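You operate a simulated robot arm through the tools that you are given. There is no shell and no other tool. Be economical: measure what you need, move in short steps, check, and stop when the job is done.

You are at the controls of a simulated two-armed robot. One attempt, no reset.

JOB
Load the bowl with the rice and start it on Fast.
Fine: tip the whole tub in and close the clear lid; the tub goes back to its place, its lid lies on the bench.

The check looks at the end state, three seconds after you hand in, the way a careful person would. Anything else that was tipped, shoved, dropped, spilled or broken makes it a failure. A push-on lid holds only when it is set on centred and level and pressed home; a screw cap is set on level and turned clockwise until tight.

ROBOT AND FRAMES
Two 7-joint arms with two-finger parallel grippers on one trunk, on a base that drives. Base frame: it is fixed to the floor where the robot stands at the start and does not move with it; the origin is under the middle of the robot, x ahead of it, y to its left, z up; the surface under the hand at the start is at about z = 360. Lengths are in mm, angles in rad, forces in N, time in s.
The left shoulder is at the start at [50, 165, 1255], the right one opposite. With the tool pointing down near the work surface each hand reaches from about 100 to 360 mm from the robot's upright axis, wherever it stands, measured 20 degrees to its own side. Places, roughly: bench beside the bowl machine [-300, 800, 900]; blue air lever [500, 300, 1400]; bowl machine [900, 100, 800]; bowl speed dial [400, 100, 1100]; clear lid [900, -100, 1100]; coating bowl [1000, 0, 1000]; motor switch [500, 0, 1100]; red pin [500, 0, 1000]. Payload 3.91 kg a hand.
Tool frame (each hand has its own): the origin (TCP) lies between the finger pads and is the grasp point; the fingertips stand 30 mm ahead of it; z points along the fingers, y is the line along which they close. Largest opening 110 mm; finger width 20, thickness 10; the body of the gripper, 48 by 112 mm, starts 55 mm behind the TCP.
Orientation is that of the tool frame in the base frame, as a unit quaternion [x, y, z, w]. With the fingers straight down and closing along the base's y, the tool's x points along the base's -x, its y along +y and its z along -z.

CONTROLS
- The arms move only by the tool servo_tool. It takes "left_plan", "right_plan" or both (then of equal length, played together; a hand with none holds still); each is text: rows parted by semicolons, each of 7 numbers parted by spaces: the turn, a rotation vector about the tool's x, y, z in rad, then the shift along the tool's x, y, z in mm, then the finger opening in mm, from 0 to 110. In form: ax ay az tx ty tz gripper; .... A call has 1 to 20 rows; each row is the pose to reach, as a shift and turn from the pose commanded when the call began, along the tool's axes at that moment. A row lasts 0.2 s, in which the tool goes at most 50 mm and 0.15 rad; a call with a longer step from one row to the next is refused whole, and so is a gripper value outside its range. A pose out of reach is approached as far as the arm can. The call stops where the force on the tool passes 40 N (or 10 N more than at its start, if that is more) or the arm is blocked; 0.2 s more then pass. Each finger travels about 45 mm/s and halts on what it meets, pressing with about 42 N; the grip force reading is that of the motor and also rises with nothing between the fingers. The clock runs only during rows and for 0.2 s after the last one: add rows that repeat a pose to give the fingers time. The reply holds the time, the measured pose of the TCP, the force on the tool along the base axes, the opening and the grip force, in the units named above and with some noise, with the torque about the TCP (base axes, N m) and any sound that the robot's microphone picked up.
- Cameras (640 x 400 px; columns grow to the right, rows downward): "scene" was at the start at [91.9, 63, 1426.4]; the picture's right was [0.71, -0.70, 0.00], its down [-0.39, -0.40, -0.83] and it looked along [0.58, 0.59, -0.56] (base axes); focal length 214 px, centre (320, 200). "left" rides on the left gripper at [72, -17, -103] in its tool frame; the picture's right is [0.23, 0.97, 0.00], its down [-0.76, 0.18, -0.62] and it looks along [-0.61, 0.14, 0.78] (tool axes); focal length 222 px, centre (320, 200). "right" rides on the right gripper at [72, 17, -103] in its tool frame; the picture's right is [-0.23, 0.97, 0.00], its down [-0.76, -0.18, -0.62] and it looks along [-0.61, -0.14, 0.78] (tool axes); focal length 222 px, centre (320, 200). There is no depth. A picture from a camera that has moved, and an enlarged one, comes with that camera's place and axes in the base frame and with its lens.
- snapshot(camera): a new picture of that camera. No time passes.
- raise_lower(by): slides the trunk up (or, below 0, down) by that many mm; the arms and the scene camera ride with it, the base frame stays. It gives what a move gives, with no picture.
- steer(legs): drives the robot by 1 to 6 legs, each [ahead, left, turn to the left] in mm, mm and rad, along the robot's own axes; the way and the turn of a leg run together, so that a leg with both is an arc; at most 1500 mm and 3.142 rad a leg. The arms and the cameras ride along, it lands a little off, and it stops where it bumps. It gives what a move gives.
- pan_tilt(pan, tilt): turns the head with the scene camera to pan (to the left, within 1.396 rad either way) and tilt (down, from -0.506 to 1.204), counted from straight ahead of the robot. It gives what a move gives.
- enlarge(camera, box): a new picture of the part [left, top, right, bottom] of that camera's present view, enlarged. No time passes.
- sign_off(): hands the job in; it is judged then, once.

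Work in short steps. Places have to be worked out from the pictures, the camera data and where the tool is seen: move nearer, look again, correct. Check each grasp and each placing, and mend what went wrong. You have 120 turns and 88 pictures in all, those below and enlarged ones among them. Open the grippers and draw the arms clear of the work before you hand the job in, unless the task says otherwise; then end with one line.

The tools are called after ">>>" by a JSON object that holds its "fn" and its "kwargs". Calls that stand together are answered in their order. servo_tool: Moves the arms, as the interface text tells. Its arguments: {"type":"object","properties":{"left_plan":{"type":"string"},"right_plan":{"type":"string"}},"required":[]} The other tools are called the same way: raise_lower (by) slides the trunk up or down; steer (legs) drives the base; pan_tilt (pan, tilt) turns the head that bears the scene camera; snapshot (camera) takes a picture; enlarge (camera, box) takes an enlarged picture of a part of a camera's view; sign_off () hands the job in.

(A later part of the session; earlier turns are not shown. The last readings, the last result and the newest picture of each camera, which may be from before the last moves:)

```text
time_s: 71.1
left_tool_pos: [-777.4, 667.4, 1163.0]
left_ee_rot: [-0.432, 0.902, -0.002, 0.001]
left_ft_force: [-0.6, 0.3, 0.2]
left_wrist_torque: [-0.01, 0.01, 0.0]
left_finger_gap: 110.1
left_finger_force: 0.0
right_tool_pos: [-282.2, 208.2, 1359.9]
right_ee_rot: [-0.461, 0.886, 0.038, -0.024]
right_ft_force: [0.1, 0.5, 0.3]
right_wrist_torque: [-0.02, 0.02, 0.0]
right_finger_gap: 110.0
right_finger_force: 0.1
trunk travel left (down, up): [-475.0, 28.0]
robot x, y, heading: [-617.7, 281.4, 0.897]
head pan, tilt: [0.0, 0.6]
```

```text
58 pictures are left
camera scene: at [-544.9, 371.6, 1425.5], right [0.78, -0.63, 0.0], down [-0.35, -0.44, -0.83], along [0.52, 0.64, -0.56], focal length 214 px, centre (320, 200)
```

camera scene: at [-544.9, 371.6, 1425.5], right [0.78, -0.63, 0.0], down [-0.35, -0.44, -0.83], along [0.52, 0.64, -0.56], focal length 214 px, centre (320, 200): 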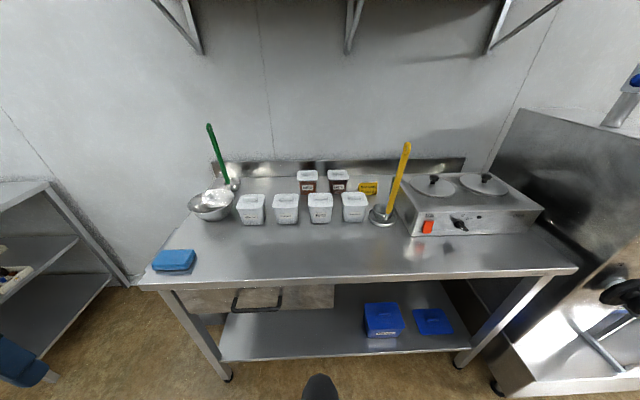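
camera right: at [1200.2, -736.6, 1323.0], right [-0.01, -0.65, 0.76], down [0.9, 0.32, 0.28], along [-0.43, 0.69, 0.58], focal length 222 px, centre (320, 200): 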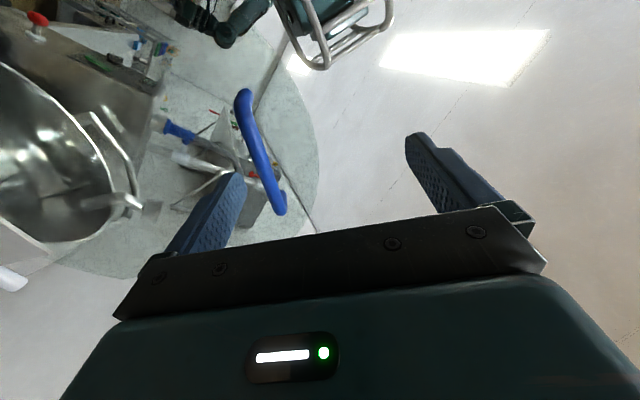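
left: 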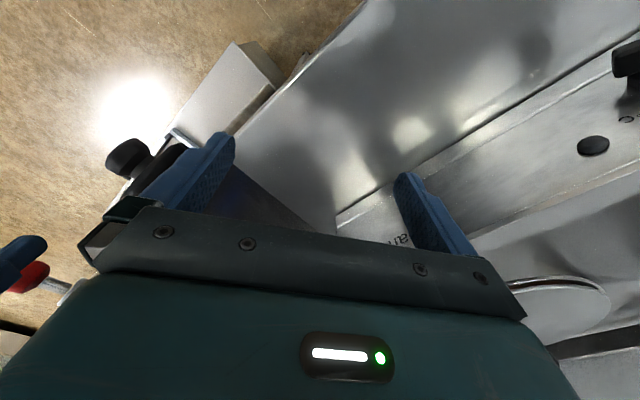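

Excellent view; rice is dead ahead. Turn left 0.045 to be square, advance 150, and zoom on the tubs.

>>> {"fn": "steer", "kwargs": {"legs": [[0, 0, 0.045], [150, 0, 0]]}}

>>> {"fn": "enlarge", "kwargs": {"camera": "scene", "box": [250, 170, 410, 270]}}

```text
time_s: 72.9
left_tool_pos: [-706.7, 782.3, 1163.7]
left_ee_rot: [-0.453, 0.892, -0.002, 0.0]
left_ft_force: [0.8, 0.0, -0.1]
left_wrist_torque: [-0.01, -0.01, 0.01]
left_finger_gap: 110.2
left_finger_force: 0.0
right_tool_pos: [-188.7, 348.3, 1360.4]
right_ee_rot: [-0.48, 0.876, 0.038, -0.026]
right_ft_force: [0.9, 1.0, 1.3]
right_wrist_torque: [-0.02, 0.03, 0.0]
right_finger_gap: 110.1
right_finger_force: 0.1
trunk travel left (down, up): [-475.0, 28.0]
robot x, y, heading: [-527.2, 398.9, 0.943]
head pan, tilt: [0.0, 0.6]
```

```text
4.00 times, centred on (330, 220) of scene
camera zoom: at [-458.5, 499.1, 1425.4], right [0.81, -0.59, 0.0], down [-0.33, -0.46, -0.82], along [0.49, 0.67, -0.57], focal length 858 px, centre (280, 120)
```

zoom: 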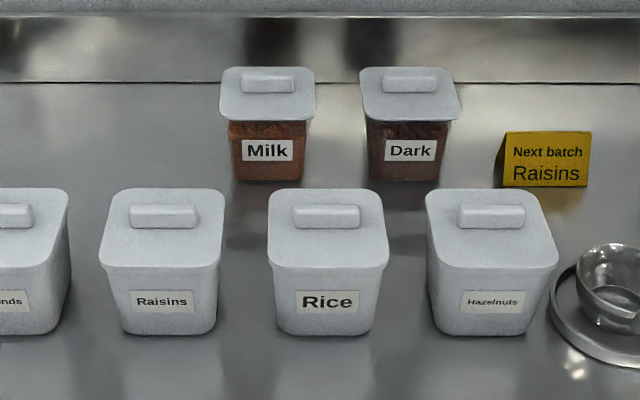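

Squared up: rice tub centre ≈ 639 mm ahead of the axis, 34 right; lid ~90 mm square, top ≈980, knob 50 mm wide. I advance a bit more and lower the trunk 150 to improve reach.

>>> {"fn": "steer", "kwargs": {"legs": [[60, 0, 0]]}}

>>> {"fn": "raise_lower", "kwargs": {"by": -120}}

```text
time_s: 73.8
left_tool_pos: [-669.6, 831.9, 1164.0]
left_ee_rot: [-0.452, 0.892, -0.002, 0.0]
left_ft_force: [0.3, 0.0, 0.1]
left_wrist_torque: [-0.02, -0.02, 0.03]
left_finger_gap: 110.2
left_finger_force: 0.1
right_tool_pos: [-153.3, 397.4, 1360.1]
right_ee_rot: [-0.48, 0.876, 0.037, -0.026]
right_ft_force: [-0.9, -0.4, 0.9]
right_wrist_torque: [-0.05, 0.06, -0.01]
right_finger_gap: 110.3
right_finger_force: 0.0
trunk travel left (down, up): [-475.0, 28.0]
robot x, y, heading: [-492.9, 451.9, 0.94]
head pan, tilt: [0.0, 0.6]
```

```text
time_s: 75.3
left_tool_pos: [-671.4, 831.1, 1043.6]
left_ee_rot: [-0.453, 0.891, -0.001, 0.001]
left_ft_force: [-0.1, 0.3, 0.9]
left_wrist_torque: [-0.02, 0.03, 0.0]
left_finger_gap: 109.8
left_finger_force: 0.1
right_tool_pos: [-153.1, 396.4, 1240.7]
right_ee_rot: [-0.48, 0.876, 0.038, -0.024]
right_ft_force: [0.3, 0.1, 0.2]
right_wrist_torque: [0.0, -0.01, 0.02]
right_finger_gap: 110.2
right_finger_force: 0.1
trunk travel left (down, up): [-355.0, 148.0]
robot x, y, heading: [-492.5, 453.4, 0.944]
head pan, tilt: [0.0, 0.6]
```

Bring the left hand, pitched 30° below horizontal, to a pre-grasp in front of the rice tub.

>>> {"fn": "servo_tool", "kwargs": {"left_plan": "0 -0.09 0 -20 -36 5 110; 0 -0.18 0 -42 -73 10 110; 0 -0.28 0 -65 -110 15 110; 0 -0.37 0 -88 -147 20 110; 0 -0.46 0 -110 -184 25 110; 0 -0.55 0 -130 -220 30 110; 0 -0.65 0 -150 -257 35 110; 0 -0.74 0 -170 -294 40 110; 0 -0.83 0 -190 -330 45 110; 0 -0.93 0 -210 -368 50 110; 0 -1.02 0 -225 -405 56 110"}}

>>> {"fn": "snapshot", "kwargs": {"camera": "left"}}

>>> {"fn": "snapshot", "kwargs": {"camera": "scene"}}

```text
time_s: 77.7
left_tool_pos: [-316.4, 862.1, 1040.1]
left_ee_rot: [-0.396, 0.778, 0.218, 0.436]
left_ft_force: [-0.3, 0.2, -1.2]
left_wrist_torque: [-0.02, 0.0, 0.03]
left_finger_gap: 110.2
left_finger_force: 0.1
left hand out of reach, approached as far as the arm can: row 1, 2, 3, 4, 5, 6, 7, 8, 9, 10, 11
right_tool_pos: [-153.6, 396.6, 1240.4]
right_ee_rot: [-0.48, 0.876, 0.038, -0.024]
right_ft_force: [0.0, 0.2, -0.2]
right_wrist_torque: [0.02, -0.04, 0.02]
right_finger_gap: 110.0
right_finger_force: 0.0
trunk travel left (down, up): [-355.0, 148.0]
robot x, y, heading: [-491.0, 451.0, 0.939]
head pan, tilt: [0.0, 0.6]
```

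```text
56 pictures are left
camera left: at [-376.2, 750.4, 1033.4], right [-0.86, 0.48, -0.2], down [-0.23, 0.0, 0.97], along [0.47, 0.88, 0.11], focal length 222 px, centre (320, 200)
```

left: 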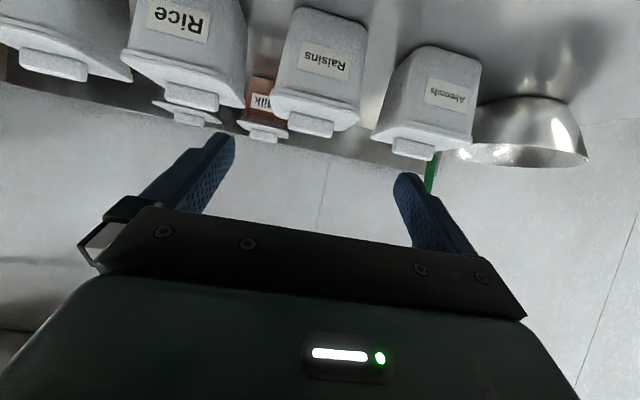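

```text
55 pictures are left
camera scene: at [-423.3, 547.3, 1305.5], right [0.81, -0.59, 0.0], down [-0.33, -0.46, -0.83], along [0.49, 0.67, -0.56], focal length 214 px, centre (320, 200)
```

scene: 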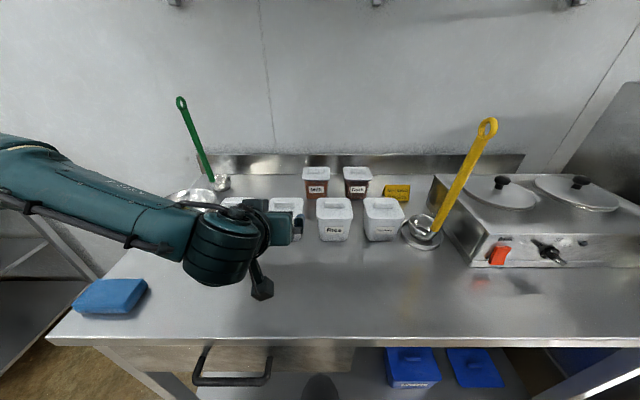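

The left hand ended 138 mm short laterally; I'll test a smaller step to see how the commanded pose behaves.

>>> {"fn": "servo_tool", "kwargs": {"left_plan": "0 0 0 0 -40 0 110; 0 0 0 0 -40 0 110"}}

```text
time_s: 78.3
left_tool_pos: [-311.5, 864.5, 1048.8]
left_ee_rot: [-0.396, 0.778, 0.219, 0.436]
left_ft_force: [-0.4, 0.1, 0.5]
left_wrist_torque: [-0.01, -0.01, -0.01]
left_finger_gap: 109.9
left_finger_force: 0.0
left hand out of reach, approached as far as the arm can: row 1, 2
right_tool_pos: [-154.0, 395.8, 1240.3]
right_ee_rot: [-0.481, 0.876, 0.038, -0.025]
right_ft_force: [0.1, 0.4, -0.1]
right_wrist_torque: [-0.03, -0.01, -0.01]
right_finger_gap: 110.0
right_finger_force: 0.0
trunk travel left (down, up): [-355.0, 148.0]
robot x, y, heading: [-493.2, 453.2, 0.938]
head pan, tilt: [0.0, 0.6]
```

The commanded pose had drifted from the measured one (accumulated clipping); by my reckoning the command sits at a=358, l=-138, z=941. Correct it to the intended pre-grasp.

>>> {"fn": "servo_tool", "kwargs": {"left_plan": "0 0 0 -30 33 20 110; 0 0 0 -60 67 40 110; 0 0 0 -90 100 58 110; 0 0 0 -90 100 58 110"}}

>>> {"fn": "snapshot", "kwargs": {"camera": "left"}}

```text
time_s: 79.3
left_tool_pos: [-337.6, 999.9, 1090.6]
left_ee_rot: [-0.396, 0.778, 0.219, 0.436]
left_ft_force: [0.0, 0.7, -0.4]
left_wrist_torque: [-0.02, 0.0, 0.03]
left_finger_gap: 109.8
left_finger_force: 0.0
right_tool_pos: [-153.6, 396.0, 1239.8]
right_ee_rot: [-0.48, 0.876, 0.038, -0.025]
right_ft_force: [-0.1, 0.5, -0.4]
right_wrist_torque: [-0.02, 0.01, 0.01]
right_finger_gap: 110.1
right_finger_force: 0.0
trunk travel left (down, up): [-355.0, 148.0]
robot x, y, heading: [-489.7, 452.2, 0.941]
head pan, tilt: [0.0, 0.6]
```

```text
54 pictures are left
camera left: at [-398.3, 888.3, 1083.4], right [-0.86, 0.48, -0.2], down [-0.22, 0.0, 0.97], along [0.47, 0.88, 0.11], focal length 222 px, centre (320, 200)
```

left: 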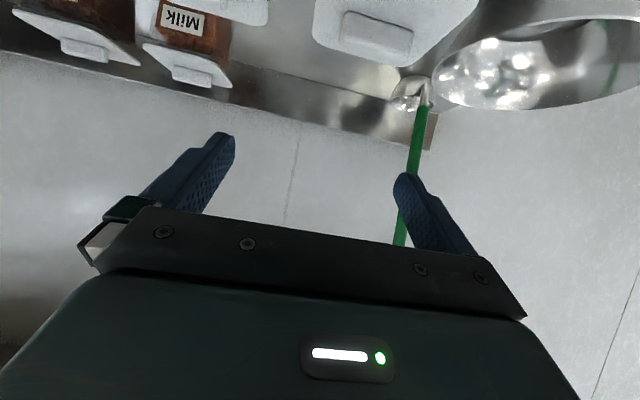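

The commanded pose does follow the measured one; the earlier limit was real (too close in). Now slide right at this height, staying farther out.

>>> {"fn": "servo_tool", "kwargs": {"left_plan": "0 0 0 0 -48 0 110; 0 0 0 5 -95 -8 110; 0 0 0 11 -143 -18 110; 0 0 0 16 -190 -26 110; 0 0 0 20 -237 -34 110"}}

>>> {"fn": "snapshot", "kwargs": {"camera": "left"}}

```text
time_s: 80.5
left_tool_pos: [-273.7, 896.5, 1107.0]
left_ee_rot: [-0.396, 0.778, 0.219, 0.436]
left_ft_force: [0.1, 0.0, -0.3]
left_wrist_torque: [0.01, 0.02, 0.02]
left_finger_gap: 110.0
left_finger_force: 0.1
left hand out of reach, approached as far as the arm can: row 3, 4, 5
right_tool_pos: [-154.2, 396.4, 1240.7]
right_ee_rot: [-0.48, 0.876, 0.039, -0.026]
right_ft_force: [-0.2, -1.5, 0.6]
right_wrist_torque: [0.0, -0.01, 0.03]
right_finger_gap: 110.0
right_finger_force: 0.1
trunk travel left (down, up): [-355.0, 148.0]
robot x, y, heading: [-492.1, 453.2, 0.942]
head pan, tilt: [0.0, 0.6]
```

```text
53 pictures are left
camera left: at [-333.4, 784.0, 1100.2], right [-0.86, 0.48, -0.2], down [-0.22, 0.0, 0.97], along [0.47, 0.88, 0.11], focal length 222 px, centre (320, 200)
```

left: 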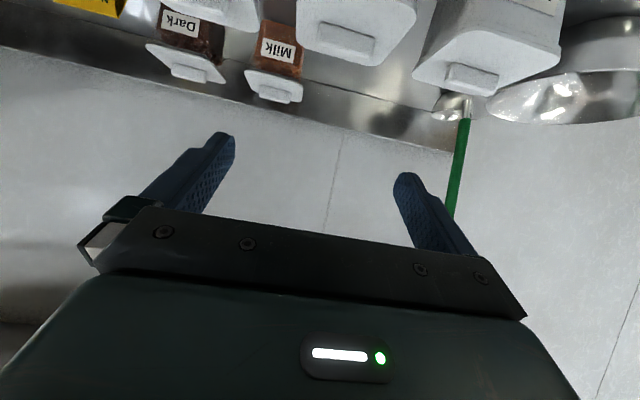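

The left hand can't cross that far while close in. I'll reposition the robot: 110 right and 50 back, so the tub lies on the left hand's side and farther out.

>>> {"fn": "steer", "kwargs": {"legs": [[-50, -110, 0]]}}

>>> {"fn": "snapshot", "kwargs": {"camera": "left"}}

```text
time_s: 82.2
left_tool_pos: [-211.6, 790.7, 1108.4]
left_ee_rot: [-0.395, 0.778, 0.219, 0.436]
left_ft_force: [-0.8, -1.1, 0.5]
left_wrist_torque: [-0.03, 0.01, -0.01]
left_finger_gap: 110.4
left_finger_force: 0.1
right_tool_pos: [-92.6, 290.3, 1240.3]
right_ee_rot: [-0.48, 0.876, 0.038, -0.025]
right_ft_force: [-0.2, -0.4, -0.8]
right_wrist_torque: [0.02, 0.05, 0.03]
right_finger_gap: 109.8
right_finger_force: 0.0
trunk travel left (down, up): [-355.0, 148.0]
robot x, y, heading: [-431.4, 347.0, 0.937]
head pan, tilt: [0.0, 0.6]
```

```text
52 pictures are left
camera left: at [-271.6, 678.7, 1099.8], right [-0.85, 0.48, -0.2], down [-0.22, 0.0, 0.97], along [0.47, 0.88, 0.11], focal length 222 px, centre (320, 200)
```

left: 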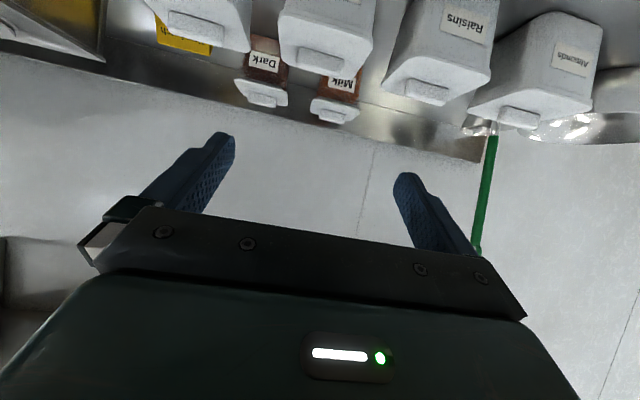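

Zoom to pin the rice knob's position precisely from the left wrist camera.

>>> {"fn": "enlarge", "kwargs": {"camera": "left", "box": [240, 0, 400, 120]}}

>>> {"fn": "enlarge", "kwargs": {"camera": "scene", "box": [180, 180, 380, 320]}}

```text
3.33 times, centred on (320, 60) of left
camera zoom: at [-271.6, 678.7, 1099.8], right [-0.85, 0.48, -0.2], down [-0.22, 0.0, 0.97], along [0.47, 0.88, 0.11], focal length 740 px, centre (320, 667)
```

zoom: 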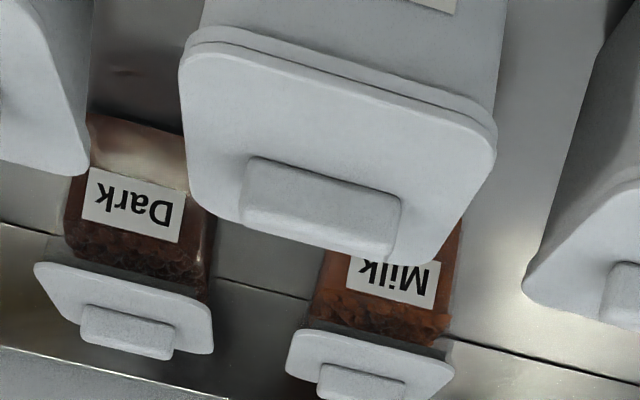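

```text
2.86 times, centred on (280, 250) of scene
camera zoom: at [-361.9, 441.4, 1305.5], right [0.81, -0.59, 0.0], down [-0.33, -0.46, -0.83], along [0.49, 0.67, -0.56], focal length 613 px, centre (434, 57)
```

zoom: 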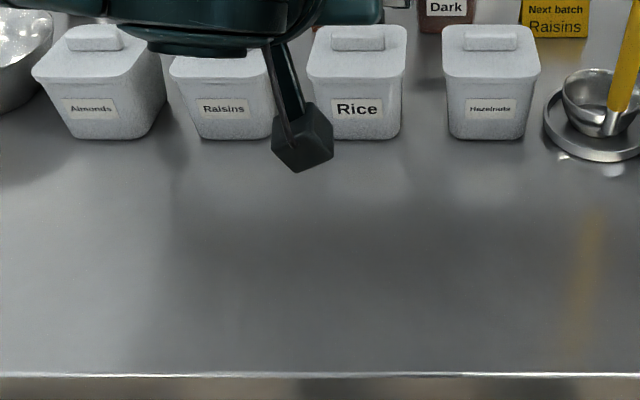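

Triangulation: bench z≈872, knob top ≈974, tub centre a=637, l=77 in the robot frame. Move the left hand down to a pre-grasp ahead of the tub.

>>> {"fn": "servo_tool", "kwargs": {"left_plan": "0 0 0 25 -2 28 110; 0 0 0 50 -4 56 110; 0 0 0 75 -6 84 110; 0 0 0 98 -9 110 110"}}

>>> {"fn": "snapshot", "kwargs": {"camera": "left"}}

```text
time_s: 83.2
left_tool_pos: [-227.1, 836.9, 990.9]
left_ee_rot: [-0.394, 0.779, 0.217, 0.436]
left_ft_force: [-1.1, -0.7, -0.3]
left_wrist_torque: [0.01, -0.03, 0.02]
left_finger_gap: 110.1
left_finger_force: 0.2
left hand out of reach, approached as far as the arm can: row 1, 2, 3, 4
right_tool_pos: [-93.2, 290.2, 1239.8]
right_ee_rot: [-0.48, 0.876, 0.038, -0.025]
right_ft_force: [-0.1, -0.3, 0.0]
right_wrist_torque: [0.01, 0.0, 0.0]
right_finger_gap: 110.3
right_finger_force: 0.1
trunk travel left (down, up): [-355.0, 148.0]
robot x, y, heading: [-435.6, 346.3, 0.936]
head pan, tilt: [0.0, 0.6]
```

```text
49 pictures are left
camera left: at [-287.1, 725.6, 984.8], right [-0.85, 0.48, -0.2], down [-0.22, 0.0, 0.97], along [0.47, 0.88, 0.11], focal length 222 px, centre (320, 200)
```

left: 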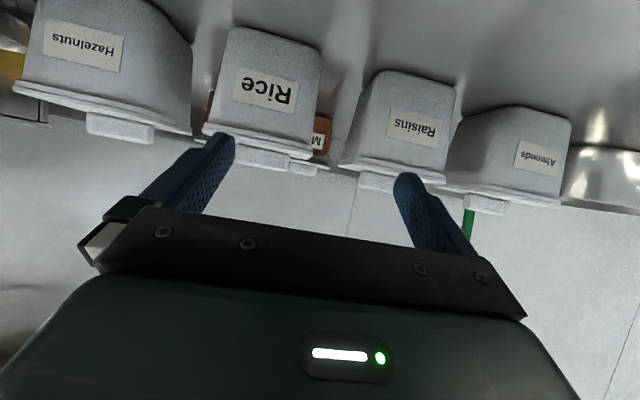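

The left arm hits a limit crossing inward. New plan: left hand lifts the lid, right hand (which crosses well) carries the tub. Raise the left hand, steepen it to ~55° and shift the robot 45 right so the knob is at l≈120.

>>> {"fn": "servo_tool", "kwargs": {"left_plan": "0 0.11 0 -30 0 -10 100; 0 0.22 0 -60 0 -20 90; 0 0.33 0 -80 0 -25 80; 0 0.44 0 -90 0 -30 76"}}

>>> {"fn": "steer", "kwargs": {"legs": [[0, -45, 0]]}}

>>> {"fn": "snapshot", "kwargs": {"camera": "left"}}

```text
time_s: 84.2
left_tool_pos: [-213.3, 856.0, 1085.1]
left_ee_rot: [-0.433, 0.856, 0.126, 0.254]
left_ft_force: [-0.6, 0.2, 0.4]
left_wrist_torque: [0.0, -0.04, 0.02]
left_finger_gap: 75.8
left_finger_force: 0.0
right_tool_pos: [-93.0, 290.0, 1239.8]
right_ee_rot: [-0.48, 0.876, 0.038, -0.024]
right_ft_force: [-0.3, -0.9, 0.4]
right_wrist_torque: [0.02, 0.02, 0.0]
right_finger_gap: 110.2
right_finger_force: 0.0
trunk travel left (down, up): [-355.0, 148.0]
robot x, y, heading: [-433.8, 345.7, 0.939]
head pan, tilt: [0.0, 0.6]
```

```text
time_s: 85.2
left_tool_pos: [-177.5, 827.9, 1084.1]
left_ee_rot: [-0.434, 0.854, 0.127, 0.256]
left_ft_force: [0.2, -0.2, 0.0]
left_wrist_torque: [0.03, -0.02, 0.01]
left_finger_gap: 76.1
left_finger_force: 0.1
right_tool_pos: [-55.7, 263.9, 1240.4]
right_ee_rot: [-0.48, 0.876, 0.039, -0.025]
right_ft_force: [0.8, -0.1, 0.3]
right_wrist_torque: [0.03, -0.01, 0.02]
right_finger_gap: 110.0
right_finger_force: 0.1
trunk travel left (down, up): [-355.0, 148.0]
robot x, y, heading: [-394.8, 322.4, 0.941]
head pan, tilt: [0.0, 0.6]
```

```text
48 pictures are left
camera left: at [-231.8, 724.0, 1131.9], right [-0.9, 0.42, -0.13], down [0.03, 0.35, 0.94], along [0.44, 0.84, -0.32], focal length 222 px, centre (320, 200)
```

left: 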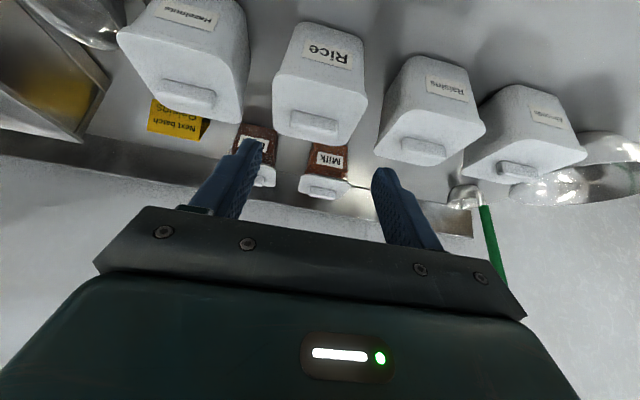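

Prediction matches (knob seen at (313,124), predicted (314,126)). Approach to ~20 mm short.

>>> {"fn": "servo_tool", "kwargs": {"left_plan": "0 0 0 -8 -1 35 76; 0 0 0 -15 -2 70 76; 0 0 0 -22 -3 98 76"}}

>>> {"fn": "snapshot", "kwargs": {"camera": "left"}}

```text
time_s: 86.0
left_tool_pos: [-170.9, 885.6, 1020.9]
left_ee_rot: [-0.434, 0.855, 0.127, 0.256]
left_ft_force: [0.6, 0.3, -0.4]
left_wrist_torque: [0.0, 0.0, 0.01]
left_finger_gap: 75.8
left_finger_force: 0.1
left hand out of reach, approached as far as the arm can: row 1, 2, 3
right_tool_pos: [-55.6, 263.7, 1239.1]
right_ee_rot: [-0.48, 0.876, 0.038, -0.025]
right_ft_force: [0.0, 0.2, 0.3]
right_wrist_torque: [0.0, 0.02, -0.03]
right_finger_gap: 109.9
right_finger_force: 0.0
trunk travel left (down, up): [-355.0, 148.0]
robot x, y, heading: [-392.8, 318.1, 0.934]
head pan, tilt: [0.0, 0.6]
```

```text
47 pictures are left
camera left: at [-226.0, 781.4, 1069.4], right [-0.9, 0.42, -0.13], down [0.03, 0.35, 0.94], along [0.44, 0.84, -0.32], focal length 222 px, centre (320, 200)
```

left: 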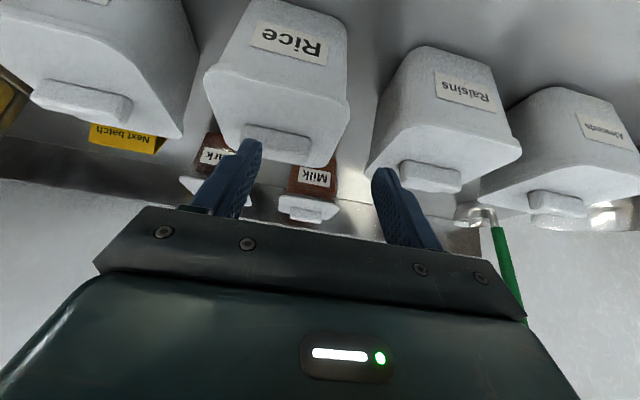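

The left arm still needs the knob further to its own side. Shift the robot 40 right and 25 ahead (fingertips are above the knob height).

>>> {"fn": "steer", "kwargs": {"legs": [[25, -40, 0]]}}

>>> {"fn": "snapshot", "kwargs": {"camera": "left"}}

```text
time_s: 87.1
left_tool_pos: [-122.8, 882.5, 1022.5]
left_ee_rot: [-0.434, 0.855, 0.127, 0.255]
left_ft_force: [0.5, -0.2, 0.1]
left_wrist_torque: [-0.02, 0.0, 0.0]
left_finger_gap: 75.8
left_finger_force: 0.0
right_tool_pos: [-8.6, 259.8, 1239.7]
right_ee_rot: [-0.48, 0.876, 0.039, -0.025]
right_ft_force: [0.4, -0.1, 0.2]
right_wrist_torque: [0.01, 0.02, -0.03]
right_finger_gap: 110.2
right_finger_force: 0.0
trunk travel left (down, up): [-355.0, 148.0]
robot x, y, heading: [-348.0, 319.5, 0.938]
head pan, tilt: [0.0, 0.6]
```

```text
46 pictures are left
camera left: at [-177.9, 777.0, 1069.7], right [-0.9, 0.42, -0.13], down [0.03, 0.35, 0.94], along [0.44, 0.84, -0.32], focal length 222 px, centre (320, 200)
```

left: 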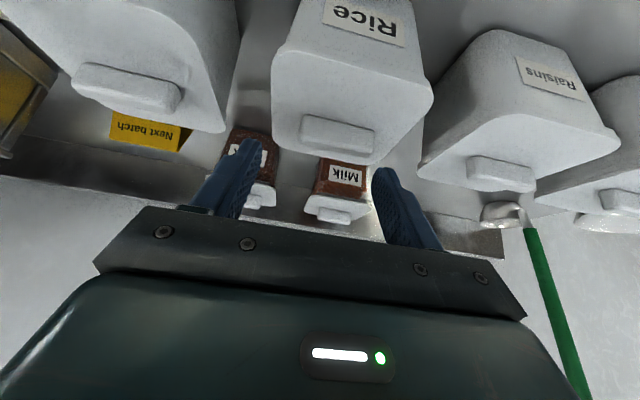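

Knob at (338,135), prediction (336,138). Lower onto the knob.

>>> {"fn": "servo_tool", "kwargs": {"left_plan": "0 0 0 5 9 12 76; 0 0 0 9 9 25 76; 0 0 0 9 9 25 76"}}

>>> {"fn": "snapshot", "kwargs": {"camera": "left"}}

```text
time_s: 87.9
left_tool_pos: [-128.6, 893.0, 999.4]
left_ee_rot: [-0.433, 0.854, 0.127, 0.258]
left_ft_force: [1.8, 1.7, 8.0]
left_wrist_torque: [0.22, 0.13, -0.04]
left_finger_gap: 75.9
left_finger_force: 0.1
left hand out of reach, approached as far as the arm can: row 2, 3
right_tool_pos: [-8.7, 258.2, 1239.9]
right_ee_rot: [-0.481, 0.876, 0.038, -0.025]
right_ft_force: [0.1, 0.4, 1.1]
right_wrist_torque: [0.02, 0.01, 0.0]
right_finger_gap: 109.9
right_finger_force: 0.0
trunk travel left (down, up): [-355.0, 148.0]
robot x, y, heading: [-347.2, 315.9, 0.94]
head pan, tilt: [0.0, 0.6]
```

```text
45 pictures are left
camera left: at [-184.1, 786.6, 1045.9], right [-0.9, 0.42, -0.13], down [0.02, 0.34, 0.94], along [0.44, 0.84, -0.32], focal length 222 px, centre (320, 200)
```

left: 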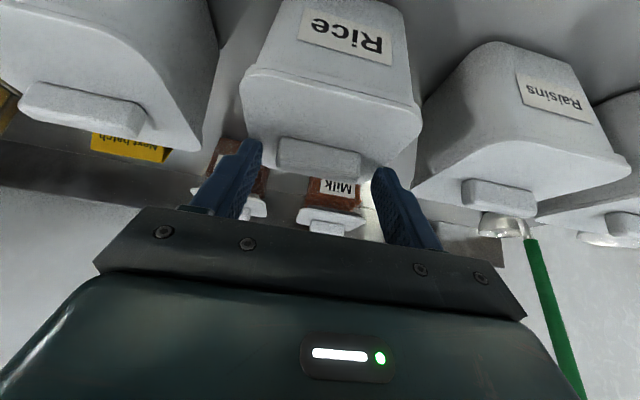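

Tips just touch the lid (8 N) with the knob between them. Close.

>>> {"fn": "servo_tool", "kwargs": {"left_plan": "0 0 0 0 0 -2 60; 0 0 0 0 0 -2 40; 0 0 0 0 0 -2 35; 0 0 0 0 0 -2 35"}}

>>> {"fn": "enlarge", "kwargs": {"camera": "left", "box": [220, 80, 420, 230]}}

```text
time_s: 88.9
left_tool_pos: [-129.3, 889.0, 999.9]
left_ee_rot: [-0.434, 0.854, 0.128, 0.255]
left_ft_force: [2.3, -2.4, 5.2]
left_wrist_torque: [-0.02, -0.01, 0.01]
left_finger_gap: 51.9
left_finger_force: 42.5
right_tool_pos: [-10.0, 259.0, 1239.6]
right_ee_rot: [-0.48, 0.876, 0.038, -0.024]
right_ft_force: [0.5, -0.7, -0.1]
right_wrist_torque: [-0.01, 0.0, -0.01]
right_finger_gap: 110.1
right_finger_force: 0.1
trunk travel left (down, up): [-355.0, 148.0]
robot x, y, heading: [-351.3, 316.9, 0.937]
head pan, tilt: [0.0, 0.6]
```

```text
2.67 times, centred on (320, 155) of left
camera zoom: at [-184.8, 784.9, 1046.8], right [-0.9, 0.42, -0.13], down [0.03, 0.35, 0.94], along [0.44, 0.84, -0.32], focal length 592 px, centre (320, 320)
```

zoom: 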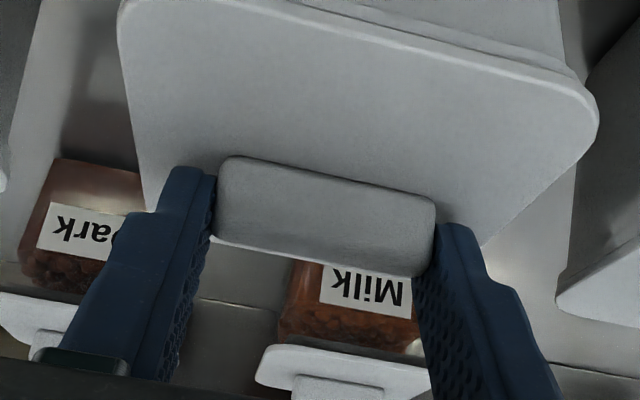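

Knob gripped (51.9 mm). Lift gently straight up 20 mm and watch.

>>> {"fn": "servo_tool", "kwargs": {"left_plan": "0 0 0 -3 0 -4 35; 0 0 0 -5.5 0 -8.4 35; 0 0 0 -8 0 -12.5 35; 0 0 0 -11 0 -16.7 35"}}

>>> {"fn": "snapshot", "kwargs": {"camera": "left"}}

```text
time_s: 89.9
left_tool_pos: [-129.9, 890.1, 1018.8]
left_ee_rot: [-0.433, 0.855, 0.127, 0.256]
left_ft_force: [0.6, -0.3, -0.1]
left_wrist_torque: [-0.02, 0.04, -0.01]
left_finger_gap: 52.0
left_finger_force: 42.0
right_tool_pos: [-9.0, 259.4, 1240.4]
right_ee_rot: [-0.48, 0.876, 0.038, -0.025]
right_ft_force: [-0.2, 0.2, -0.4]
right_wrist_torque: [0.02, 0.02, -0.01]
right_finger_gap: 109.9
right_finger_force: 0.0
trunk travel left (down, up): [-355.0, 148.0]
robot x, y, heading: [-345.0, 316.5, 0.941]
head pan, tilt: [0.0, 0.6]
```

```text
43 pictures are left
camera left: at [-185.0, 785.7, 1066.0], right [-0.9, 0.42, -0.13], down [0.03, 0.35, 0.94], along [0.44, 0.84, -0.32], focal length 222 px, centre (320, 200)
```

left: 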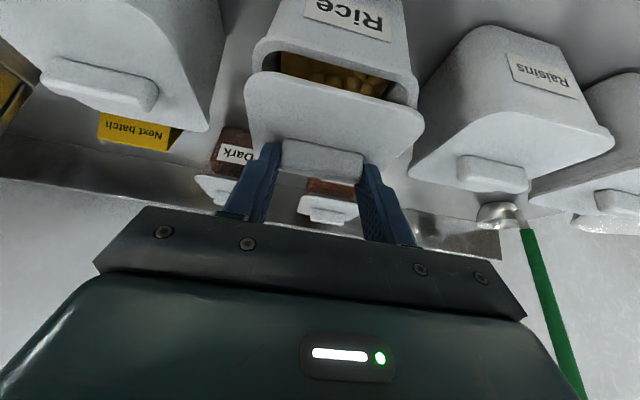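

The lid is off freely and rice is visible. Raise it, carry it to a free spot on the bench front-left.

>>> {"fn": "servo_tool", "kwargs": {"left_plan": "0 0 0 -14 0 -21 35; 0 0 0 -27 0 -42 35; 0 0 0 -2 34 -58 35; 0 0 0 23 68 -75 35; 0 0 0 48 102 -91 35; 0 0 0 73 136 -108 35; 0 0 0 98 170 -124 35"}}

>>> {"fn": "snapshot", "kwargs": {"camera": "scene"}}

```text
time_s: 91.5
left_tool_pos: [-358.6, 870.5, 1067.1]
left_ee_rot: [-0.433, 0.855, 0.126, 0.257]
left_ft_force: [-0.1, 0.2, 0.1]
left_wrist_torque: [-0.01, -0.03, -0.05]
left_finger_gap: 51.8
left_finger_force: 42.1
right_tool_pos: [-10.0, 259.3, 1240.2]
right_ee_rot: [-0.48, 0.876, 0.037, -0.024]
right_ft_force: [-0.3, -0.5, -0.1]
right_wrist_torque: [-0.04, -0.01, -0.03]
right_finger_gap: 110.1
right_finger_force: 0.0
trunk travel left (down, up): [-355.0, 148.0]
robot x, y, heading: [-351.3, 314.5, 0.939]
head pan, tilt: [0.0, 0.6]
```

```text
42 pictures are left
camera scene: at [-279.5, 411.4, 1305.6], right [0.81, -0.59, 0.0], down [-0.33, -0.46, -0.83], along [0.49, 0.67, -0.56], focal length 214 px, centre (320, 200)
```

scene: 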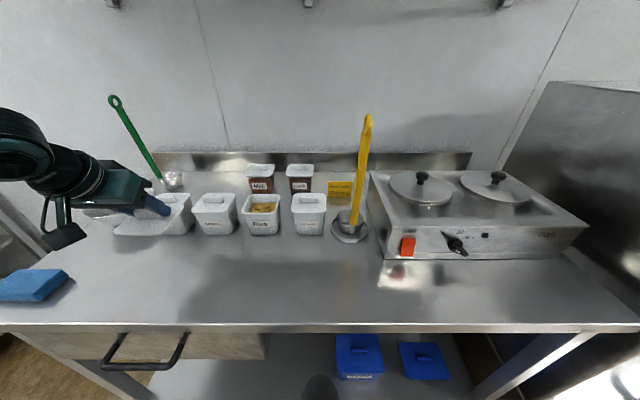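

Lower the lid toward the bench there.

>>> {"fn": "servo_tool", "kwargs": {"left_plan": "0 0 0 22 0 33 35; 0 0 0 44 0 66 35; 0 0 0 60 0 92 35; 0 0 0 68 0 104 35; 0 0 0 72 0 110 35"}}

>>> {"fn": "snapshot", "kwargs": {"camera": "left"}}

```text
time_s: 92.7
left_tool_pos: [-356.0, 870.3, 938.0]
left_ee_rot: [-0.434, 0.855, 0.127, 0.255]
left_ft_force: [0.0, -0.8, -0.6]
left_wrist_torque: [0.03, 0.01, -0.05]
left_finger_gap: 51.8
left_finger_force: 42.0
right_tool_pos: [-8.9, 259.5, 1240.7]
right_ee_rot: [-0.479, 0.876, 0.038, -0.024]
right_ft_force: [0.0, 0.1, -0.9]
right_wrist_torque: [0.02, 0.02, -0.02]
right_finger_gap: 110.0
right_finger_force: 0.1
trunk travel left (down, up): [-355.0, 148.0]
robot x, y, heading: [-343.7, 315.2, 0.943]
head pan, tilt: [0.0, 0.6]
```

```text
41 pictures are left
camera left: at [-411.3, 765.9, 984.3], right [-0.9, 0.42, -0.13], down [0.03, 0.35, 0.94], along [0.44, 0.84, -0.32], focal length 222 px, centre (320, 200)
```

left: 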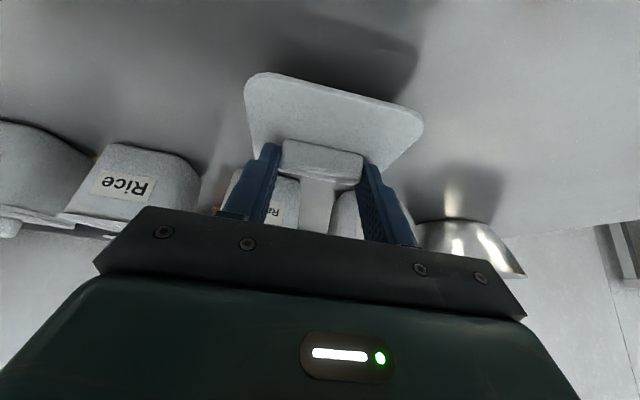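

Not in contact yet; step down further in small rows.

>>> {"fn": "servo_tool", "kwargs": {"left_plan": "0 0 0 3 0 5 35; 0 0 0 6.5 0 10 35; 0 0 0 8 0 12 35"}}

>>> {"fn": "servo_tool", "kwargs": {"left_plan": "0 0 0 1.5 0 2.2 35; 0 0 0 2.7 0 4.2 35; 0 0 0 2.7 0 4.2 35"}}

```text
time_s: 93.5
left_tool_pos: [-355.9, 871.2, 922.1]
left_ee_rot: [-0.433, 0.855, 0.127, 0.256]
left_ft_force: [0.0, -0.7, -0.3]
left_wrist_torque: [0.01, -0.01, 0.02]
left_finger_gap: 51.8
left_finger_force: 42.1
right_tool_pos: [-9.0, 259.7, 1240.2]
right_ee_rot: [-0.479, 0.877, 0.038, -0.025]
right_ft_force: [-0.2, -0.9, 0.2]
right_wrist_torque: [-0.01, 0.03, -0.02]
right_finger_gap: 110.3
right_finger_force: 0.0
trunk travel left (down, up): [-355.0, 148.0]
robot x, y, heading: [-349.1, 318.0, 0.94]
head pan, tilt: [0.0, 0.6]
```

```text
time_s: 94.3
left_tool_pos: [-355.9, 871.1, 921.2]
left_ee_rot: [-0.431, 0.854, 0.129, 0.26]
left_ft_force: [-5.3, 0.8, 31.6]
left_wrist_torque: [-0.47, 0.77, -0.02]
left_finger_gap: 51.5
left_finger_force: 41.8
right_tool_pos: [-8.2, 257.1, 1240.3]
right_ee_rot: [-0.48, 0.876, 0.039, -0.025]
right_ft_force: [-1.3, 0.1, 0.1]
right_wrist_torque: [-0.01, 0.0, -0.03]
right_finger_gap: 110.0
right_finger_force: 0.0
trunk travel left (down, up): [-355.0, 148.0]
robot x, y, heading: [-349.7, 314.9, 0.94]
head pan, tilt: [0.0, 0.6]
```

Contact with the bench. Relieve 3 mm, open, and withdraw back-up along the tool.

>>> {"fn": "servo_tool", "kwargs": {"left_plan": "0 0 0 -2 0 -3 35; 0 0 0 -2 0 -3 60; 0 0 0 -2 0 -3 75; 0 0 0 -2 0 -3 75; 0 0 0 -20 0 -30 75; 0 0 0 -40 0 -60 75; 0 0 0 -60 20 -100 75; 0 0 0 -60 40 -140 90"}}

>>> {"fn": "snapshot", "kwargs": {"camera": "left"}}

```text
time_s: 96.1
left_tool_pos: [-405.2, 871.5, 1067.1]
left_ee_rot: [-0.433, 0.856, 0.125, 0.255]
left_ft_force: [0.0, -0.2, 0.2]
left_wrist_torque: [-0.03, 0.0, -0.01]
left_finger_gap: 90.1
left_finger_force: 0.0
right_tool_pos: [-9.3, 259.1, 1240.0]
right_ee_rot: [-0.479, 0.877, 0.038, -0.025]
right_ft_force: [0.0, -0.7, 0.0]
right_wrist_torque: [-0.01, -0.03, -0.01]
right_finger_gap: 109.8
right_finger_force: 0.0
trunk travel left (down, up): [-355.0, 148.0]
robot x, y, heading: [-346.0, 315.3, 0.939]
head pan, tilt: [0.0, 0.6]
```

```text
40 pictures are left
camera left: at [-460.4, 766.6, 1114.8], right [-0.9, 0.42, -0.13], down [0.03, 0.35, 0.94], along [0.44, 0.84, -0.33], focal length 222 px, centre (320, 200)
```

left: 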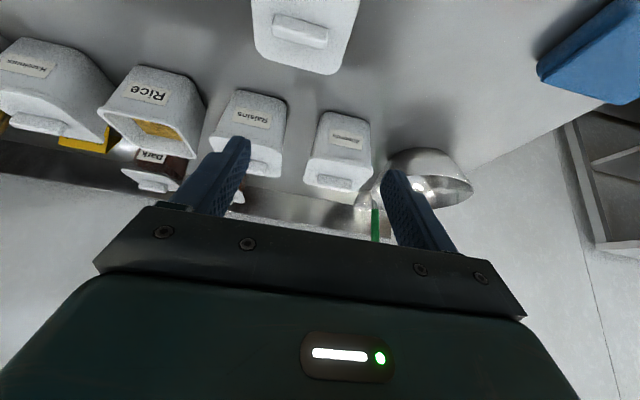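

The lid lies flat on the bench. Now pitch the right hand to the same 30° attitude in front, while the left hand draws back.

>>> {"fn": "servo_tool", "kwargs": {"right_plan": "0.014 -0.129 0.001 -33 19 16 110; 0.028 -0.257 0.002 -66 38 32 110; 0.043 -0.386 0.004 -100 58 48 110; 0.057 -0.515 0.005 -133 77 65 110; 0.071 -0.643 0.006 -166 97 81 110; 0.086 -0.772 0.007 -200 116 97 110; 0.1 -0.9 0.009 -233 135 113 110; 0.114 -1.029 0.01 -266 155 125 110", "left_plan": "0 0 0 8 0 -8 90; 0 0 0 16 0 -16 90; 0 0 0 24 0 -24 90; 0 0 0 32 0 -32 90; 0 0 0 40 0 -40 90; 0 0 0 48 0 -48 90; 0 0 0 56 0 -56 90; 0 0 0 64 0 -64 90"}}

>>> {"fn": "steer", "kwargs": {"legs": [[0, 150, 0]]}}

>>> {"fn": "snapshot", "kwargs": {"camera": "right"}}

>>> {"fn": "snapshot", "kwargs": {"camera": "scene"}}

```text
time_s: 97.9
left_tool_pos: [-455.2, 801.1, 1085.4]
left_ee_rot: [-0.434, 0.854, 0.127, 0.255]
left_ft_force: [-0.7, -0.1, 0.7]
left_wrist_torque: [0.02, -0.01, 0.0]
left_finger_gap: 89.9
left_finger_force: 0.0
right_tool_pos: [-7.0, 573.3, 1128.7]
right_ee_rot: [-0.395, 0.778, 0.222, 0.435]
right_ft_force: [0.5, 0.1, -0.3]
right_wrist_torque: [0.02, 0.04, 0.01]
right_finger_gap: 109.8
right_finger_force: 0.1
trunk travel left (down, up): [-355.0, 148.0]
robot x, y, heading: [-348.6, 312.0, 0.938]
head pan, tilt: [0.0, 0.6]
```

```text
time_s: 99.8
left_tool_pos: [-573.5, 885.6, 1084.8]
left_ee_rot: [-0.434, 0.855, 0.127, 0.255]
left_ft_force: [0.0, 0.0, -0.4]
left_wrist_torque: [0.0, 0.0, -0.01]
left_finger_gap: 90.2
left_finger_force: 0.1
right_tool_pos: [-124.8, 656.4, 1127.6]
right_ee_rot: [-0.395, 0.778, 0.221, 0.435]
right_ft_force: [-0.7, 0.8, -0.1]
right_wrist_torque: [-0.01, 0.0, -0.02]
right_finger_gap: 110.0
right_finger_force: 0.0
trunk travel left (down, up): [-355.0, 148.0]
robot x, y, heading: [-464.9, 401.2, 0.941]
head pan, tilt: [0.0, 0.6]
```

```text
39 pictures are left
camera right: at [-212.7, 566.1, 1120.5], right [-0.72, 0.67, 0.19], down [0.07, -0.21, 0.98], along [0.69, 0.71, 0.11], focal length 222 px, centre (320, 200)
```

right: 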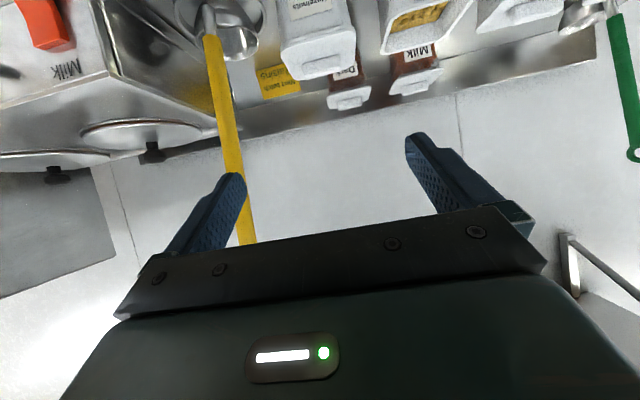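

```text
38 pictures are left
camera scene: at [-396.1, 497.4, 1305.5], right [0.81, -0.59, 0.0], down [-0.33, -0.46, -0.83], along [0.49, 0.67, -0.56], focal length 214 px, centre (320, 200)
```

scene: 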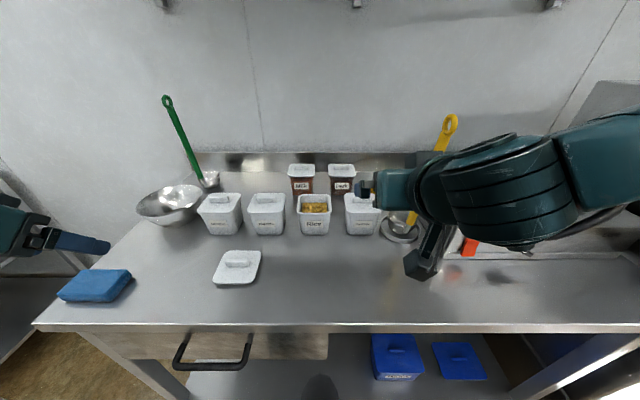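

The tub is at a≈613, l≈16. Move the right hand in front of it at height first.

>>> {"fn": "servo_tool", "kwargs": {"right_plan": "0 0 0 2 35 25 110; 0 0 0 5 70 50 110; 0 0 0 7 105 75 110; 0 0 0 9 140 99 110"}}

>>> {"fn": "snapshot", "kwargs": {"camera": "right"}}

```text
time_s: 100.8
left_tool_pos: [-574.1, 886.9, 1086.2]
left_ee_rot: [-0.433, 0.855, 0.127, 0.256]
left_ft_force: [0.9, -0.2, -0.2]
left_wrist_torque: [-0.01, 0.02, -0.03]
left_finger_gap: 89.8
left_finger_force: 0.1
right_tool_pos: [-112.8, 736.3, 1087.7]
right_ee_rot: [-0.396, 0.778, 0.222, 0.435]
right_ft_force: [-0.2, 0.4, 0.1]
right_wrist_torque: [0.02, -0.01, -0.01]
right_finger_gap: 110.2
right_finger_force: 0.1
right hand out of reach, approached as far as the arm can: row 2, 3, 4
trunk travel left (down, up): [-355.0, 148.0]
robot x, y, heading: [-470.3, 402.5, 0.937]
head pan, tilt: [0.0, 0.6]
```

```text
37 pictures are left
camera right: at [-201.0, 646.2, 1081.7], right [-0.72, 0.67, 0.19], down [0.07, -0.21, 0.97], along [0.69, 0.71, 0.11], focal length 222 px, centre (320, 200)
```

right: 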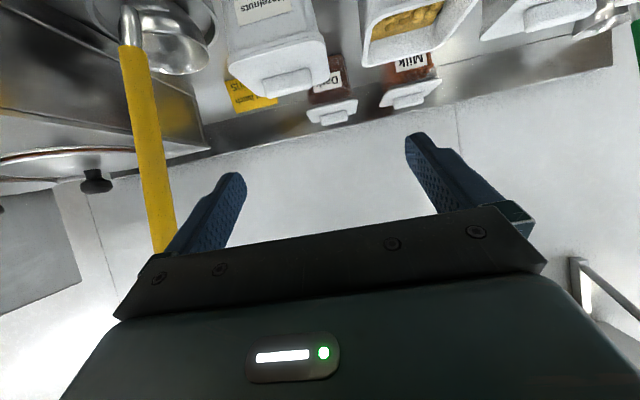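

Same limit mirrored: the tub must be on the right hand's own side. Drive left 130 so the tub sits at l≈-115.

>>> {"fn": "steer", "kwargs": {"legs": [[0, 130, 0]]}}

>>> {"fn": "snapshot", "kwargs": {"camera": "right"}}

```text
time_s: 102.6
left_tool_pos: [-678.2, 962.9, 1085.1]
left_ee_rot: [-0.434, 0.855, 0.127, 0.256]
left_ft_force: [0.4, -0.1, 0.6]
left_wrist_torque: [-0.01, 0.0, -0.01]
left_finger_gap: 89.9
left_finger_force: 0.0
right_tool_pos: [-218.0, 813.3, 1088.8]
right_ee_rot: [-0.396, 0.778, 0.222, 0.435]
right_ft_force: [0.1, -0.3, 0.3]
right_wrist_torque: [-0.02, 0.01, -0.04]
right_finger_gap: 110.2
right_finger_force: 0.1
trunk travel left (down, up): [-355.0, 148.0]
robot x, y, heading: [-566.1, 477.5, 0.941]
head pan, tilt: [0.0, 0.6]
```

```text
36 pictures are left
camera right: at [-305.6, 722.3, 1081.9], right [-0.72, 0.67, 0.19], down [0.07, -0.21, 0.97], along [0.69, 0.71, 0.11], focal length 222 px, centre (320, 200)
```

right: 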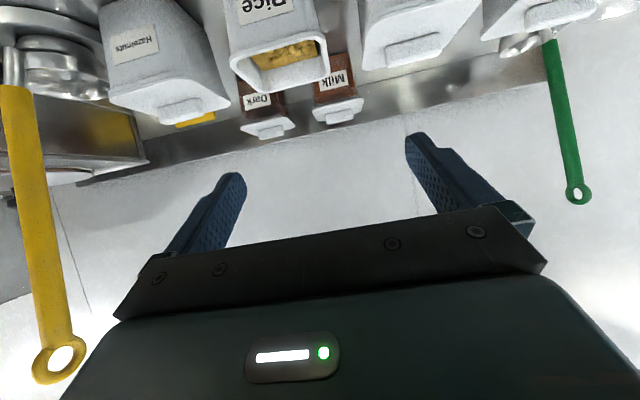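

Rim position predicted and seen coincide. Descend to the pre-grasp in front of the tub.

>>> {"fn": "servo_tool", "kwargs": {"right_plan": "0 0 0 25 -9 24 110; 0 0 0 50 -18 48 110; 0 0 0 70 -27 72 110; 0 0 0 87 -27 97 110"}}

>>> {"fn": "snapshot", "kwargs": {"camera": "right"}}

```text
time_s: 103.6
left_tool_pos: [-677.5, 962.7, 1087.1]
left_ee_rot: [-0.433, 0.855, 0.127, 0.255]
left_ft_force: [0.3, -0.6, 0.3]
left_wrist_torque: [-0.03, -0.01, 0.05]
left_finger_gap: 90.0
left_finger_force: 0.0
right_tool_pos: [-160.3, 812.8, 975.1]
right_ee_rot: [-0.396, 0.777, 0.223, 0.435]
right_ft_force: [0.1, -0.1, 0.5]
right_wrist_torque: [-0.02, 0.01, 0.02]
right_finger_gap: 109.7
right_finger_force: 0.1
right hand out of reach, approached as far as the arm can: row 3, 4
trunk travel left (down, up): [-355.0, 148.0]
robot x, y, heading: [-571.7, 479.0, 0.936]
head pan, tilt: [0.0, 0.6]
```

```text
35 pictures are left
camera right: at [-248.2, 721.4, 968.1], right [-0.72, 0.67, 0.2], down [0.07, -0.21, 0.97], along [0.69, 0.71, 0.11], focal length 222 px, centre (320, 200)
```

right: 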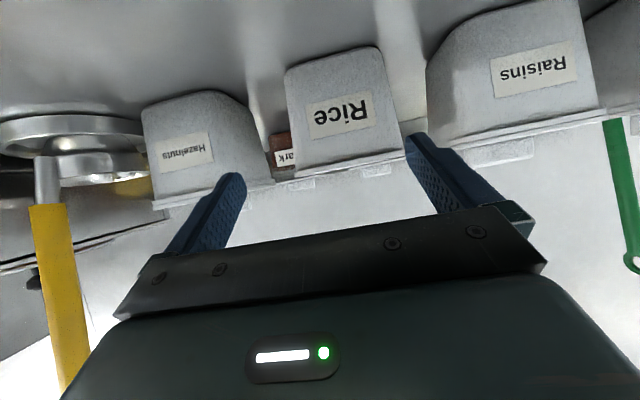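

Prefer 30 mm more to the left for the base.

>>> {"fn": "steer", "kwargs": {"legs": [[0, 32, 0]]}}

>>> {"fn": "snapshot", "kwargs": {"camera": "right"}}

```text
time_s: 104.6
left_tool_pos: [-702.4, 982.4, 1085.8]
left_ee_rot: [-0.433, 0.855, 0.126, 0.257]
left_ft_force: [-0.2, 0.3, 1.0]
left_wrist_torque: [0.02, 0.0, -0.02]
left_finger_gap: 90.0
left_finger_force: 0.1
right_tool_pos: [-186.5, 830.1, 976.5]
right_ee_rot: [-0.396, 0.778, 0.222, 0.435]
right_ft_force: [-0.1, -0.2, -0.8]
right_wrist_torque: [-0.01, 0.04, -0.01]
right_finger_gap: 110.0
right_finger_force: 0.1
trunk travel left (down, up): [-355.0, 148.0]
robot x, y, heading: [-598.7, 497.6, 0.939]
head pan, tilt: [0.0, 0.6]
```

```text
34 pictures are left
camera right: at [-274.0, 739.9, 968.5], right [-0.72, 0.67, 0.19], down [0.07, -0.21, 0.97], along [0.69, 0.71, 0.11], focal length 222 px, centre (320, 200)
```

right: 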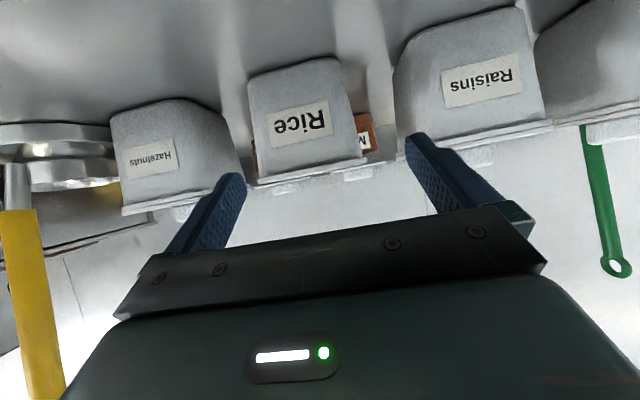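

Offset now −12 mm laterally, as wanted. Slide in along the tool, first part.

>>> {"fn": "servo_tool", "kwargs": {"right_plan": "0 0 0 1 -8 15 110; 0 0 0 2 -12 35 110; 0 0 0 2 -12 50 110"}}

>>> {"fn": "snapshot", "kwargs": {"camera": "right"}}

```text
time_s: 105.4
left_tool_pos: [-702.0, 982.5, 1085.4]
left_ee_rot: [-0.434, 0.855, 0.127, 0.256]
left_ft_force: [-0.8, 0.6, 1.2]
left_wrist_torque: [0.01, 0.03, 0.03]
left_finger_gap: 90.1
left_finger_force: 0.0
right_tool_pos: [-145.0, 848.1, 956.6]
right_ee_rot: [-0.396, 0.778, 0.222, 0.435]
right_ft_force: [-0.6, -0.6, -0.3]
right_wrist_torque: [0.0, -0.01, 0.01]
right_finger_gap: 109.9
right_finger_force: 0.1
right hand out of reach, approached as far as the arm can: row 2, 3
trunk travel left (down, up): [-355.0, 148.0]
robot x, y, heading: [-595.9, 498.5, 0.943]
head pan, tilt: [0.0, 0.6]
```

```text
33 pictures are left
camera right: at [-232.2, 756.6, 949.5], right [-0.72, 0.67, 0.2], down [0.07, -0.21, 0.97], along [0.69, 0.71, 0.11], focal length 222 px, centre (320, 200)
```

right: 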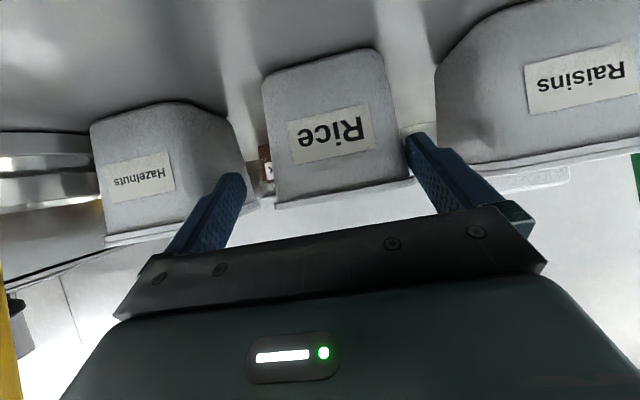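

The arm is again at its limit; finish with base and trunk instead: shift left 11, lower trunk 33, check.

>>> {"fn": "steer", "kwargs": {"legs": [[0, 11, 0]]}}

>>> {"fn": "raise_lower", "kwargs": {"by": -33}}

>>> {"fn": "snapshot", "kwargs": {"camera": "right"}}

```text
time_s: 106.2
left_tool_pos: [-712.5, 988.6, 1085.8]
left_ee_rot: [-0.433, 0.855, 0.126, 0.257]
left_ft_force: [-0.3, -0.4, 1.5]
left_wrist_torque: [0.0, 0.0, -0.03]
left_finger_gap: 90.0
left_finger_force: 0.2
right_tool_pos: [-153.8, 854.6, 956.9]
right_ee_rot: [-0.397, 0.777, 0.223, 0.434]
right_ft_force: [-0.1, 0.0, -0.6]
right_wrist_torque: [0.01, -0.02, -0.02]
right_finger_gap: 109.7
right_finger_force: 0.1
trunk travel left (down, up): [-355.0, 148.0]
robot x, y, heading: [-600.1, 501.6, 0.937]
head pan, tilt: [0.0, 0.6]
```

```text
time_s: 106.9
left_tool_pos: [-712.7, 988.6, 1051.3]
left_ee_rot: [-0.434, 0.854, 0.128, 0.256]
left_ft_force: [0.0, -0.1, 1.4]
left_wrist_torque: [0.02, -0.02, 0.01]
left_finger_gap: 90.2
left_finger_force: 0.1
right_tool_pos: [-153.7, 854.6, 923.8]
right_ee_rot: [-0.396, 0.778, 0.222, 0.434]
right_ft_force: [0.2, -0.3, -0.9]
right_wrist_torque: [0.02, 0.0, -0.03]
right_finger_gap: 110.0
right_finger_force: 0.0
trunk travel left (down, up): [-322.0, 181.0]
robot x, y, heading: [-603.0, 502.5, 0.945]
head pan, tilt: [0.0, 0.6]
```

```text
32 pictures are left
camera right: at [-241.2, 762.9, 916.6], right [-0.72, 0.67, 0.2], down [0.07, -0.21, 0.97], along [0.69, 0.71, 0.11], focal length 222 px, centre (320, 200)
```

right: 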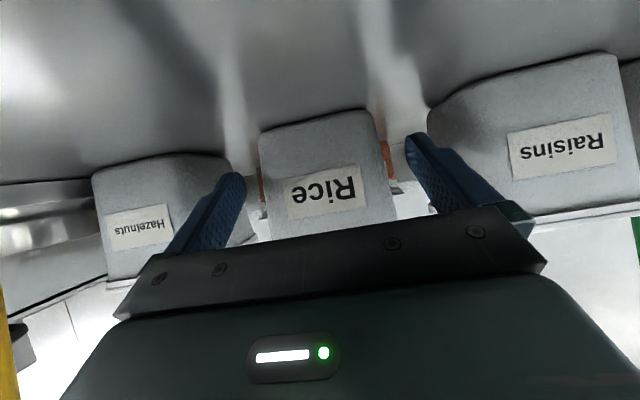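

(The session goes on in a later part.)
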